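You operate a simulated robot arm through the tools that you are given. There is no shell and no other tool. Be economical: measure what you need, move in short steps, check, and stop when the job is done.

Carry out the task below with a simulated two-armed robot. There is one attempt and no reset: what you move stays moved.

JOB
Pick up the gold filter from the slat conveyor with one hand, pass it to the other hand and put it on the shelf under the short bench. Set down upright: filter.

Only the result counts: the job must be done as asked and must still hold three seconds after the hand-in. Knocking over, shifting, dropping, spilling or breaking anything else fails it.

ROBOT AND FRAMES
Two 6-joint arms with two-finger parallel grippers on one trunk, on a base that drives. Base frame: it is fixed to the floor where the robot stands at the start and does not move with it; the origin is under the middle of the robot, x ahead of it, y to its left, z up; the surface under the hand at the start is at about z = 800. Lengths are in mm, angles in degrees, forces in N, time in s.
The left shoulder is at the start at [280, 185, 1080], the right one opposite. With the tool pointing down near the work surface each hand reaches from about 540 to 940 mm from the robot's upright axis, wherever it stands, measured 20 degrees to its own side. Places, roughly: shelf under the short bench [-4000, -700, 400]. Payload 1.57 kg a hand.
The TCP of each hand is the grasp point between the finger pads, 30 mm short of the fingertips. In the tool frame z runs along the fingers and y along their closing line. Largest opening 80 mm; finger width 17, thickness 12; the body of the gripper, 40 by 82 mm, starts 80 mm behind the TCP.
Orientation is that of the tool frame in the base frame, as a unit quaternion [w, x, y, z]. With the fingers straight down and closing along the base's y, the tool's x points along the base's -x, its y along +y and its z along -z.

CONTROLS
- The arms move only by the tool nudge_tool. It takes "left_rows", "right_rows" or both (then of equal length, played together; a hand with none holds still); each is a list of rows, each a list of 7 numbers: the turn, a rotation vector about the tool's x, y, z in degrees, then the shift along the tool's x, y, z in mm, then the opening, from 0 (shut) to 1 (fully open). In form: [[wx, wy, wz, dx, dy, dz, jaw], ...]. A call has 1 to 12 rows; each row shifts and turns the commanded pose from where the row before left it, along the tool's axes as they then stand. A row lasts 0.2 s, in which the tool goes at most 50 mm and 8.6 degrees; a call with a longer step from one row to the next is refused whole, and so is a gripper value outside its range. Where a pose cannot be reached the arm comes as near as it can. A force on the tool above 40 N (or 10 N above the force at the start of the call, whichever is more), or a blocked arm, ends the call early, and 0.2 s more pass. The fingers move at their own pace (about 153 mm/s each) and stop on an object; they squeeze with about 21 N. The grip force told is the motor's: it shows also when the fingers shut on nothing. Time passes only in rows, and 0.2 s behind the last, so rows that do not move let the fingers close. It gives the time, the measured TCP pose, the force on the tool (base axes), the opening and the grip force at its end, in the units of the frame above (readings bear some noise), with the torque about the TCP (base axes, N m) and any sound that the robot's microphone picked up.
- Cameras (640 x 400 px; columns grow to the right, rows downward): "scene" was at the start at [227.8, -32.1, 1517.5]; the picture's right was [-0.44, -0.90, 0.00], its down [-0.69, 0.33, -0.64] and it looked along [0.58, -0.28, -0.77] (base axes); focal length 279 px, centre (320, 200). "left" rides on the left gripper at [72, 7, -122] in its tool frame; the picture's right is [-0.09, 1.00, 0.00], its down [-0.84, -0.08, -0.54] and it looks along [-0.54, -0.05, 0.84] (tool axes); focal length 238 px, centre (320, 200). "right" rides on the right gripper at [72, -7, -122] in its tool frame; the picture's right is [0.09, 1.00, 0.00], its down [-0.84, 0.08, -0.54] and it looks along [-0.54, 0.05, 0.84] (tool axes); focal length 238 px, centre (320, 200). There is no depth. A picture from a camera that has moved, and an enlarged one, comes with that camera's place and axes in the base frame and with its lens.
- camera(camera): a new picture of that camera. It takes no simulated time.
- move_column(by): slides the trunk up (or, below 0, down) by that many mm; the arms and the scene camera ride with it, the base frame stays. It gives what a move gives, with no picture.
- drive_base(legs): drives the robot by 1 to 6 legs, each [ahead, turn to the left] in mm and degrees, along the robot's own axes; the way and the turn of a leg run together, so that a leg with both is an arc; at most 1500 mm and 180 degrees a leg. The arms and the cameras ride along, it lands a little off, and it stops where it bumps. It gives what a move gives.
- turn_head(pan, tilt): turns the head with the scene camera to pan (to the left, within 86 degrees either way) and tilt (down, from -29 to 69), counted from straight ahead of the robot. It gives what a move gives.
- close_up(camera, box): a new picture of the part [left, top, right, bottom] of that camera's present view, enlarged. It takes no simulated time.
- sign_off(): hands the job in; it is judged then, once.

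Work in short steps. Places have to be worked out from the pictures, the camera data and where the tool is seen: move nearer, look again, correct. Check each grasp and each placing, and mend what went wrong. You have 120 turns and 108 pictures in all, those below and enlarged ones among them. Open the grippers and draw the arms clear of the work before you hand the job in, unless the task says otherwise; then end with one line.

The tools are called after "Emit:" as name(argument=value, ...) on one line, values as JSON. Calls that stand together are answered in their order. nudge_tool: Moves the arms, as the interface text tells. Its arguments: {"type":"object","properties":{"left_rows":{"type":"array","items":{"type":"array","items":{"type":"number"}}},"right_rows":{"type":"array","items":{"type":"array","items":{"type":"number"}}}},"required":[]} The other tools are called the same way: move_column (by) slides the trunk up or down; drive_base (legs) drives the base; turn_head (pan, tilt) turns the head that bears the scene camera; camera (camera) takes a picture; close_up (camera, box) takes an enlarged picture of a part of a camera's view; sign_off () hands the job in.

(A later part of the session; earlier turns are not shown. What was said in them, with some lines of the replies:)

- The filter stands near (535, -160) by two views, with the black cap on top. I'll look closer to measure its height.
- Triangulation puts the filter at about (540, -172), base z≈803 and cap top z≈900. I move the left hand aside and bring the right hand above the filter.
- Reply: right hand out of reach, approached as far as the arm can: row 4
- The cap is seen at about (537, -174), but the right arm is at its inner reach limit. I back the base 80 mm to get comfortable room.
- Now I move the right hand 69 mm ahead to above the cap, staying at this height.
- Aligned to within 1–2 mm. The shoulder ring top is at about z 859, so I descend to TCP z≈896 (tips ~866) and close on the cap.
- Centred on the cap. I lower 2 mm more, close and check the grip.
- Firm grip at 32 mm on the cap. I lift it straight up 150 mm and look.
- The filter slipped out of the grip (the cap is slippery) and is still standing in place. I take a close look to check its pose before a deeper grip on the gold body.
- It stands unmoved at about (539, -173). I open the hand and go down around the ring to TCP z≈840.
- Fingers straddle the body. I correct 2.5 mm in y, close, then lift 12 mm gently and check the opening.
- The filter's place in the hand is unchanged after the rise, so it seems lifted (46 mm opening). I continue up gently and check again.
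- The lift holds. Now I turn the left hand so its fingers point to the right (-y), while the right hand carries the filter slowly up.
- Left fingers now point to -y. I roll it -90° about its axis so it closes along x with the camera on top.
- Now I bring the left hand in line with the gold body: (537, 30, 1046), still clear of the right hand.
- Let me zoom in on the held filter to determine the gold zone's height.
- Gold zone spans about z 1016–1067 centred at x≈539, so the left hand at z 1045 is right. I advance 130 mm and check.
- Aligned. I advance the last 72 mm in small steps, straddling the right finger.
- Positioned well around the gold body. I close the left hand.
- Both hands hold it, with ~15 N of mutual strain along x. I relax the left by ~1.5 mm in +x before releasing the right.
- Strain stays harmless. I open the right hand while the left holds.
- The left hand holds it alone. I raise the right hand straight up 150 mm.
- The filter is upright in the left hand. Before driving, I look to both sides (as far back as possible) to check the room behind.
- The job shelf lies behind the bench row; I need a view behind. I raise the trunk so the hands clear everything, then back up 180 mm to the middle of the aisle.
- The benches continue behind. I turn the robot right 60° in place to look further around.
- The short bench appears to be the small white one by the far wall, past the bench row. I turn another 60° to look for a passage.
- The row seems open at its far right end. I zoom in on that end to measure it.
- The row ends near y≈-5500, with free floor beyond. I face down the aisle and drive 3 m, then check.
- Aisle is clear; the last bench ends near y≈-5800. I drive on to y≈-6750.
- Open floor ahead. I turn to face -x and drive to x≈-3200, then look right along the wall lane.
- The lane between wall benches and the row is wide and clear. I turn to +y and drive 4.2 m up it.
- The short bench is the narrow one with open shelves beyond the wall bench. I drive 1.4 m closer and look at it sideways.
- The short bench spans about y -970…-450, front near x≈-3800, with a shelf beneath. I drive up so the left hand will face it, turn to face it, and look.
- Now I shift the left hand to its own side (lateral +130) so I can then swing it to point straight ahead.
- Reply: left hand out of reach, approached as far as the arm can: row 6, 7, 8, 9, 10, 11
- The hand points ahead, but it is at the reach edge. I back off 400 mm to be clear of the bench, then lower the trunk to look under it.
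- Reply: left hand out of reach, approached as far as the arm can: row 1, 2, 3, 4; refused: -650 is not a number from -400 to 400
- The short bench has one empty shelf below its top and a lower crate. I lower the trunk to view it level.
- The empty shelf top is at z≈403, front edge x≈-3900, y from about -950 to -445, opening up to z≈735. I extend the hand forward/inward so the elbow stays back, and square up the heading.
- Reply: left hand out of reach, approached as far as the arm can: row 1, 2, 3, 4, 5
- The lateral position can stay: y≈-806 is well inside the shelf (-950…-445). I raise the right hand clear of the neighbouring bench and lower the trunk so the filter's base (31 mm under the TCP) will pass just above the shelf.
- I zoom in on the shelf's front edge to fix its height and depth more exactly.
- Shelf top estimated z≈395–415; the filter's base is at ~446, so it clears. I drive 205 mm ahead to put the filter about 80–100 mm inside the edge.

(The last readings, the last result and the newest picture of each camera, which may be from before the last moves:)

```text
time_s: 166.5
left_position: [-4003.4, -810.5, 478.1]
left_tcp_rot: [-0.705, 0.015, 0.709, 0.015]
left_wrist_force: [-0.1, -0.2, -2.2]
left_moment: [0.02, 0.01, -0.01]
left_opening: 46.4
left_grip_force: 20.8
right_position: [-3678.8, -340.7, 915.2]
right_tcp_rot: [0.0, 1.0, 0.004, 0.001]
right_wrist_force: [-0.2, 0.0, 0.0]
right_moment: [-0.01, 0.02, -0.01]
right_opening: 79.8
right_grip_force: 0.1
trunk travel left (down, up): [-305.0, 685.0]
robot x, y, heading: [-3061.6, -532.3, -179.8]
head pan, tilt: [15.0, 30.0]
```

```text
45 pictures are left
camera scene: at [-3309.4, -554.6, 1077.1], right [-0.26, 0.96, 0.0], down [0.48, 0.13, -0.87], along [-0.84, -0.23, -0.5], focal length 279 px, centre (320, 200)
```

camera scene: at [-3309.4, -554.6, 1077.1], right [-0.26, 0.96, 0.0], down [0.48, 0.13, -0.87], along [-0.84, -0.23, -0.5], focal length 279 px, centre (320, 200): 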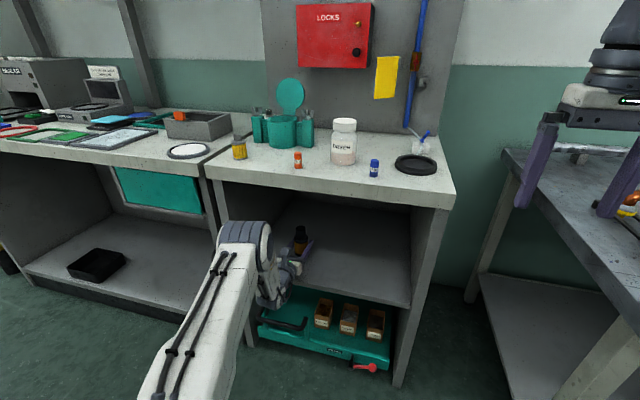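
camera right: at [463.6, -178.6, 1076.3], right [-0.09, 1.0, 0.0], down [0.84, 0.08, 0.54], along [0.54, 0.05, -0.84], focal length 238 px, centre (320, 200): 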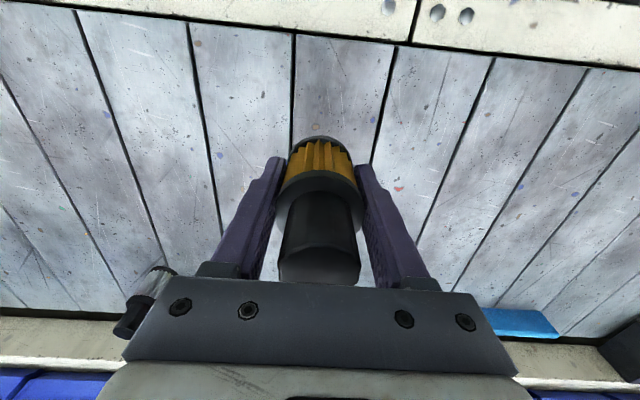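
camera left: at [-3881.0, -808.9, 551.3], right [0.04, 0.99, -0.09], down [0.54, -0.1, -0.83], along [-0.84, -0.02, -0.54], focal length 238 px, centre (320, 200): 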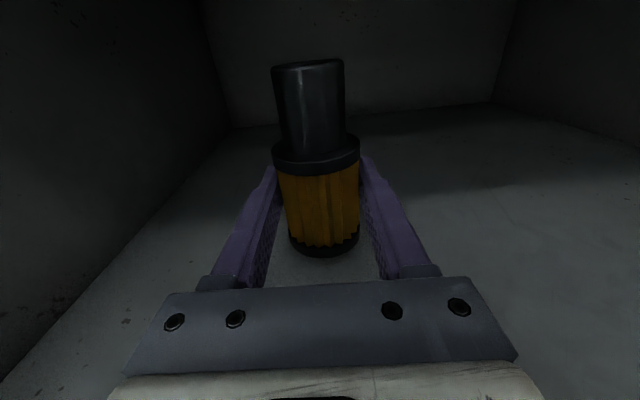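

The filter is over the shelf inside the bench. I lower 25 mm, then feel for contact in small steps.

Emit:
nudge_tool(left_rows=[[0, 0, 0, -8, 0, 0, 0], [0, 0, 0, -10, 0, 0, 0], [0, 0, 0, -7, 0, 0, 0], [0, 0, 0, 0, 0, 0, 0]])

Emit:
camera(camera="left")

Emit:
close_up(camera="scene", box=[220, 190, 420, 320])

```text
time_s: 167.3
left_position: [-4005.6, -811.1, 463.3]
left_tcp_rot: [0.712, -0.015, -0.702, -0.015]
left_wrist_force: [5.7, 2.1, 14.8]
left_moment: [0.26, -2.0, 0.08]
left_opening: 46.5
left_grip_force: 21.2
right_position: [-3679.7, -339.7, 915.9]
right_tcp_rot: [0.0, 1.0, 0.004, 0.0]
right_wrist_force: [-0.2, 1.1, -0.6]
right_moment: [-0.05, -0.03, -0.01]
right_opening: 79.8
right_grip_force: 0.0
trunk travel left (down, up): [-305.0, 685.0]
robot x, y, heading: [-3064.3, -531.5, -179.9]
head pan, tilt: [15.0, 30.0]
stopped in row 4 (left hand): the force on the tool passed its limit at 45 N (the readings are from after the stop); the commanded pose is now the measured one
```

```text
44 pictures are left
camera left: at [-3881.8, -809.6, 533.6], right [0.04, 0.99, -0.09], down [0.53, -0.1, -0.84], along [-0.85, -0.01, -0.53], focal length 238 px, centre (320, 200)
```

left: 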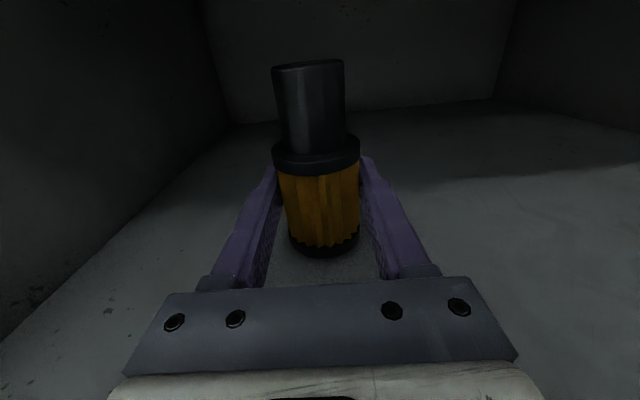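

```text
3.08 times, centred on (320, 255) of scene
camera zoom: at [-3308.5, -554.5, 1077.4], right [-0.26, 0.96, 0.0], down [0.48, 0.13, -0.87], along [-0.84, -0.23, -0.5], focal length 859 px, centre (320, 31)
```

zoom: 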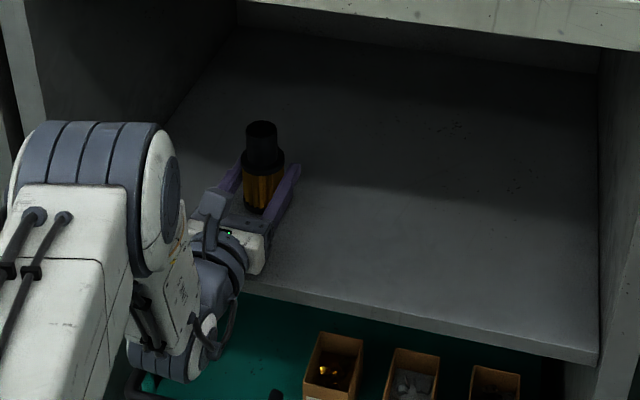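

Contact was met at TCP z≈463, earlier than expected; it may be the filter's base or the wrist on the shelf edge. I look closely before doing more.

Emit:
close_up(camera="left", box=[250, 200, 400, 290])

Emit:
close_up(camera="scene", box=[260, 220, 330, 300])

```text
4.27 times, centred on (325, 245) of left
camera zoom: at [-3881.8, -809.6, 533.6], right [0.04, 0.99, -0.09], down [0.53, -0.1, -0.84], along [-0.85, -0.01, -0.53], focal length 1017 px, centre (299, 8)
```

zoom: 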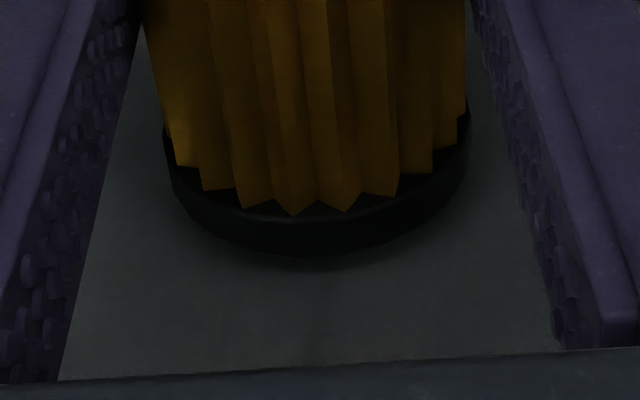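

```text
5.00 times, centred on (295, 260) of scene
camera zoom: at [-3308.5, -554.5, 1077.4], right [-0.26, 0.96, 0.0], down [0.48, 0.13, -0.87], along [-0.84, -0.23, -0.5], focal length 1395 px, centre (445, -100)
```

zoom: 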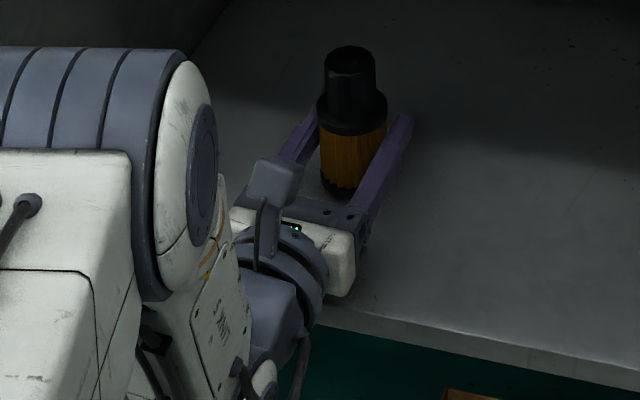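

Ambiguous: the wrist flange sits right at the shelf edge. I raise 15 mm, pull the hand back 35 mm (levelling the 0.8° pitch), and then lower again to see where contact comes.

Emit:
nudge_tool(left_rows=[[0, 0, 0, 8, 0, 0, 0], [0, -0.8, 0, 7, 0, 0, 0], [0, 0, 0, 0, 0, -12, 0], [0, 0, 0, 0, 0, -15, 0], [0, 0, 0, 0, 0, -8, 0], [0, 0, 0, 0, 0, 0, 0]])

Emit:
close_up(camera="left", box=[120, 100, 520, 300])

```text
time_s: 168.7
left_position: [-3968.2, -811.3, 473.8]
left_tcp_rot: [-0.705, 0.015, 0.709, 0.014]
left_wrist_force: [-0.4, -0.5, -1.8]
left_moment: [0.0, -0.03, 0.03]
left_opening: 46.3
left_grip_force: 20.9
right_position: [-3679.1, -340.0, 913.8]
right_tcp_rot: [0.0, 1.0, 0.003, 0.0]
right_wrist_force: [0.1, -0.3, 0.9]
right_moment: [-0.02, 0.01, -0.01]
right_opening: 80.3
right_grip_force: 0.0
trunk travel left (down, up): [-305.0, 685.0]
robot x, y, heading: [-3061.7, -533.3, -179.7]
head pan, tilt: [15.0, 30.0]
```

```text
1.60 times, centred on (320, 200) of left
camera zoom: at [-3847.2, -810.8, 547.4], right [0.04, 0.99, -0.09], down [0.54, -0.1, -0.83], along [-0.84, -0.02, -0.55], focal length 381 px, centre (320, 200)
```

zoom: 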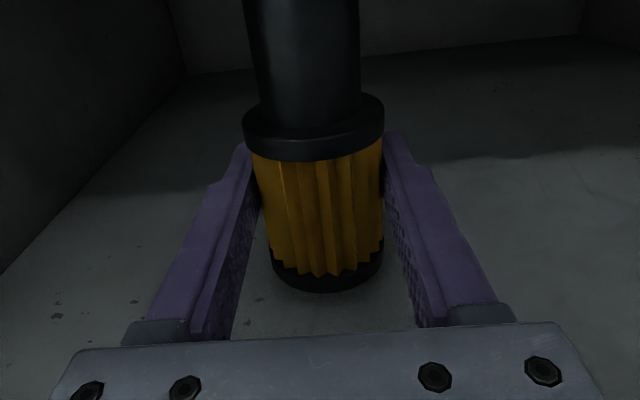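

Back to level at z 474. I lower again in small steps until contact.

Emit:
nudge_tool(left_rows=[[0, 0, 0, -4, 0, 0, 0], [0, 0, 0, -4, 0, 0, 0], [0, 0, 0, -3, 0, 0, 0], [0, 0, 0, -3, 0, 0, 0], [0, 0, 0, -3, 0, 0, 0], [0, 0, 0, 0, 0, 0, 0]])

```text
time_s: 170.1
left_position: [-3968.8, -812.7, 458.0]
left_tcp_rot: [-0.705, 0.015, 0.709, 0.015]
left_wrist_force: [0.6, -0.3, -1.1]
left_moment: [-0.04, -0.01, -0.02]
left_opening: 46.1
left_grip_force: 21.0
right_position: [-3679.4, -339.4, 915.2]
right_tcp_rot: [0.0, 1.0, 0.004, 0.0]
right_wrist_force: [1.6, -0.2, 0.6]
right_moment: [0.02, 0.01, 0.0]
right_opening: 80.2
right_grip_force: 0.1
trunk travel left (down, up): [-305.0, 685.0]
robot x, y, heading: [-3059.3, -530.4, -180.0]
head pan, tilt: [15.0, 30.0]
```

No contact at z 458, so it was the wrist before; it's now clear of the edge. I continue down in 3 mm steps.

Emit:
nudge_tool(left_rows=[[0, 0, 0, -3, 0, 0, 0], [0, 0, 0, -3, 0, 0, 0], [0, 0, 0, -3, 0, 0, 0], [0, 0, 0, -3, 0, 0, 0], [0, 0, 0, 0, 0, 0, 0]])

Emit:
close_up(camera="scene", box=[250, 210, 350, 310])

Emit:
close_up(camera="left", box=[120, 100, 520, 300])

```text
time_s: 171.3
left_position: [-3967.2, -812.5, 447.8]
left_tcp_rot: [-0.706, 0.016, 0.708, 0.014]
left_wrist_force: [-5.7, -0.8, 15.4]
left_moment: [-0.01, 0.19, -0.05]
left_opening: 46.5
left_grip_force: 20.7
right_position: [-3679.8, -340.2, 915.0]
right_tcp_rot: [0.0, 1.0, 0.003, 0.0]
right_wrist_force: [0.4, -0.3, -0.2]
right_moment: [0.0, -0.02, 0.0]
right_opening: 80.1
right_grip_force: 0.1
trunk travel left (down, up): [-305.0, 685.0]
robot x, y, heading: [-3061.5, -530.2, -179.8]
head pan, tilt: [15.0, 30.0]
```

```text
4.00 times, centred on (300, 260) of scene
camera zoom: at [-3308.7, -554.5, 1077.3], right [-0.26, 0.96, 0.0], down [0.48, 0.13, -0.87], along [-0.84, -0.23, -0.5], focal length 1116 px, centre (400, -40)
```

zoom: 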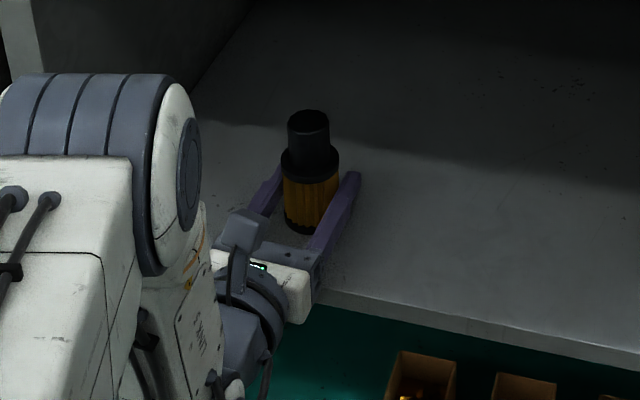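

```text
1.60 times, centred on (320, 200) of left
camera zoom: at [-3846.9, -811.2, 521.1], right [0.04, 0.99, -0.09], down [0.54, -0.1, -0.84], along [-0.84, -0.02, -0.54], focal length 381 px, centre (320, 200)
```

zoom: 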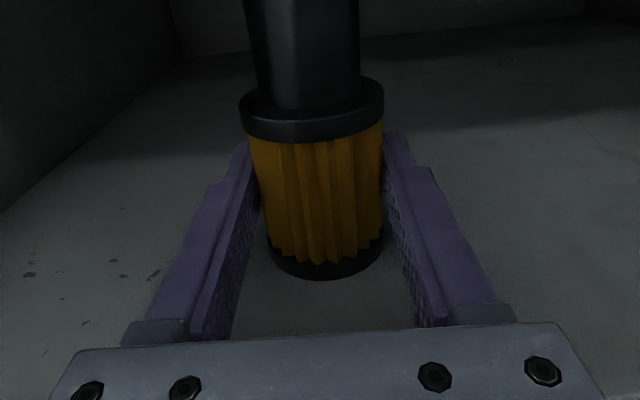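

Contact at z≈448 with almost no torque: the filter's base is on the shelf. I ease off 1 mm and open the left hand.

Emit:
nudge_tool(left_rows=[[0, 0, 0, 1, 0, 0, 0], [0, 0, 0, 0, 0, 0, 0.6], [0, 0, 0, 0, 0, 0, 0.8], [0, 0, 0, 0, 0, 0, 1], [0, 0, 0, 0, 0, 0, 1]])

Emit:
close_up(camera="left", box=[120, 40, 520, 300])

Emit:
close_up(camera="scene", box=[250, 210, 350, 310])

```text
time_s: 172.5
left_position: [-3968.1, -812.8, 446.9]
left_tcp_rot: [-0.705, 0.015, 0.709, 0.014]
left_wrist_force: [-0.6, -0.4, -1.1]
left_moment: [-0.01, -0.02, 0.01]
left_opening: 80.2
left_grip_force: 0.1
right_position: [-3678.5, -340.8, 914.9]
right_tcp_rot: [-0.001, 1.0, 0.002, 0.0]
right_wrist_force: [0.3, -0.5, 0.6]
right_moment: [0.0, -0.02, -0.02]
right_opening: 79.8
right_grip_force: 0.0
trunk travel left (down, up): [-305.0, 685.0]
robot x, y, heading: [-3059.4, -529.1, -179.6]
head pan, tilt: [15.0, 30.0]
```

```text
1.54 times, centred on (320, 170) of left
camera zoom: at [-3846.5, -811.3, 520.2], right [0.04, 0.99, -0.09], down [0.54, -0.1, -0.83], along [-0.84, -0.02, -0.54], focal length 367 px, centre (320, 246)
```

zoom: 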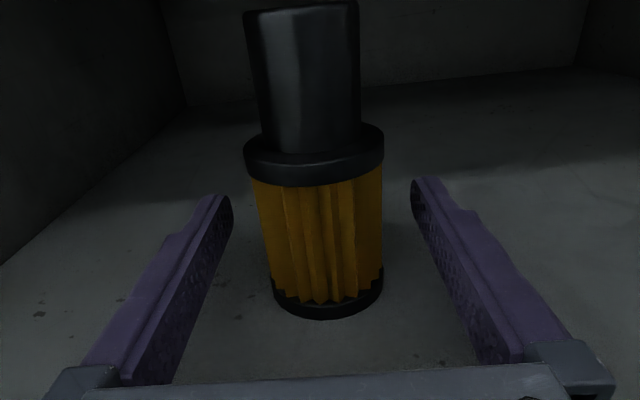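

```text
4.00 times, centred on (300, 260) of scene
camera zoom: at [-3309.2, -554.7, 1077.1], right [-0.26, 0.96, 0.0], down [0.48, 0.13, -0.87], along [-0.84, -0.23, -0.5], focal length 1116 px, centre (400, -40)
```

zoom: 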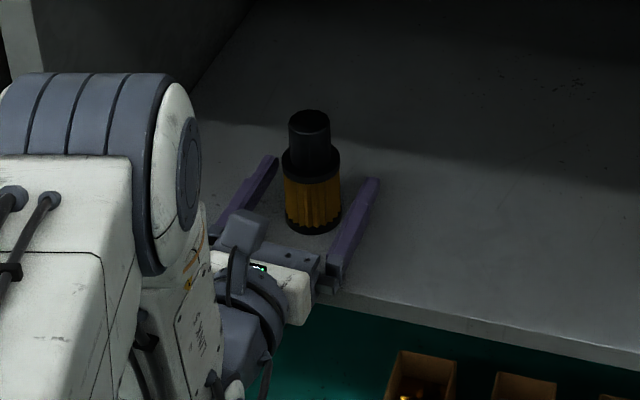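

The filter stands upright on the shelf, fingers clear on both sides. I withdraw by driving straight back.

Emit:
drive_base(legs=[[-330, 0]])

Emit:
camera(camera="scene")

Emit:
camera(camera="left")

```text
time_s: 174.7
left_position: [-3636.6, -815.2, 445.6]
left_tcp_rot: [-0.705, 0.013, 0.709, 0.012]
left_wrist_force: [0.0, 0.0, -0.3]
left_moment: [-0.01, 0.01, -0.01]
left_opening: 80.0
left_grip_force: 0.1
right_position: [-3349.8, -341.4, 915.3]
right_tcp_rot: [-0.001, 1.0, 0.006, 0.0]
right_wrist_force: [-0.3, -0.5, -0.3]
right_moment: [0.0, -0.01, -0.02]
right_opening: 80.1
right_grip_force: 0.1
trunk travel left (down, up): [-305.0, 685.0]
robot x, y, heading: [-2727.1, -526.7, -179.3]
head pan, tilt: [15.0, 30.0]
```

```text
35 pictures are left
camera scene: at [-2978.5, -553.8, 1077.1], right [-0.27, 0.96, 0.0], down [0.48, 0.13, -0.87], along [-0.83, -0.23, -0.5], focal length 279 px, centre (320, 200)
```

scene: 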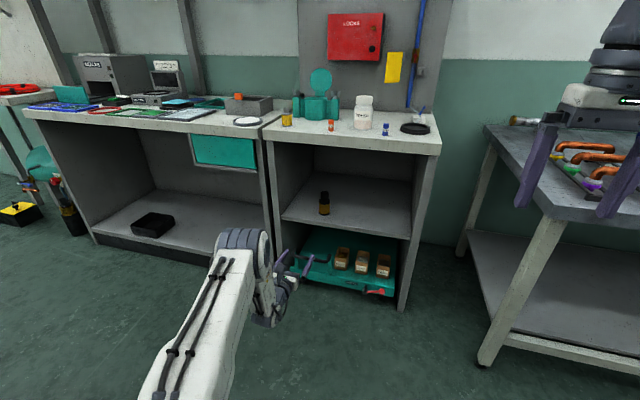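

```text
34 pictures are left
camera left: at [-3514.4, -813.5, 520.3], right [0.04, 1.0, -0.09], down [0.54, -0.1, -0.83], along [-0.84, -0.02, -0.54], focal length 238 px, centre (320, 200)
```

left: 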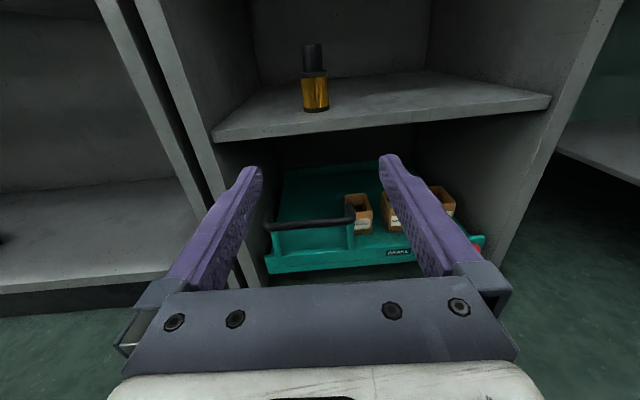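

The filter stands upright on the shelf, both hands are open and clear, and nothing else looks disturbed. I hand the job in.

Emit:
sign_off()

```text
The job is handed in.
```

The gold filter was picked up with the right hand, passed to the left, and set upright on the shelf under the short bench; an earlier grip slipped off its cap, but it stayed standing on the conveyor. While placing it, the left wrist briefly touched the shelf edge, and nothing else looked moved in the last pictures.
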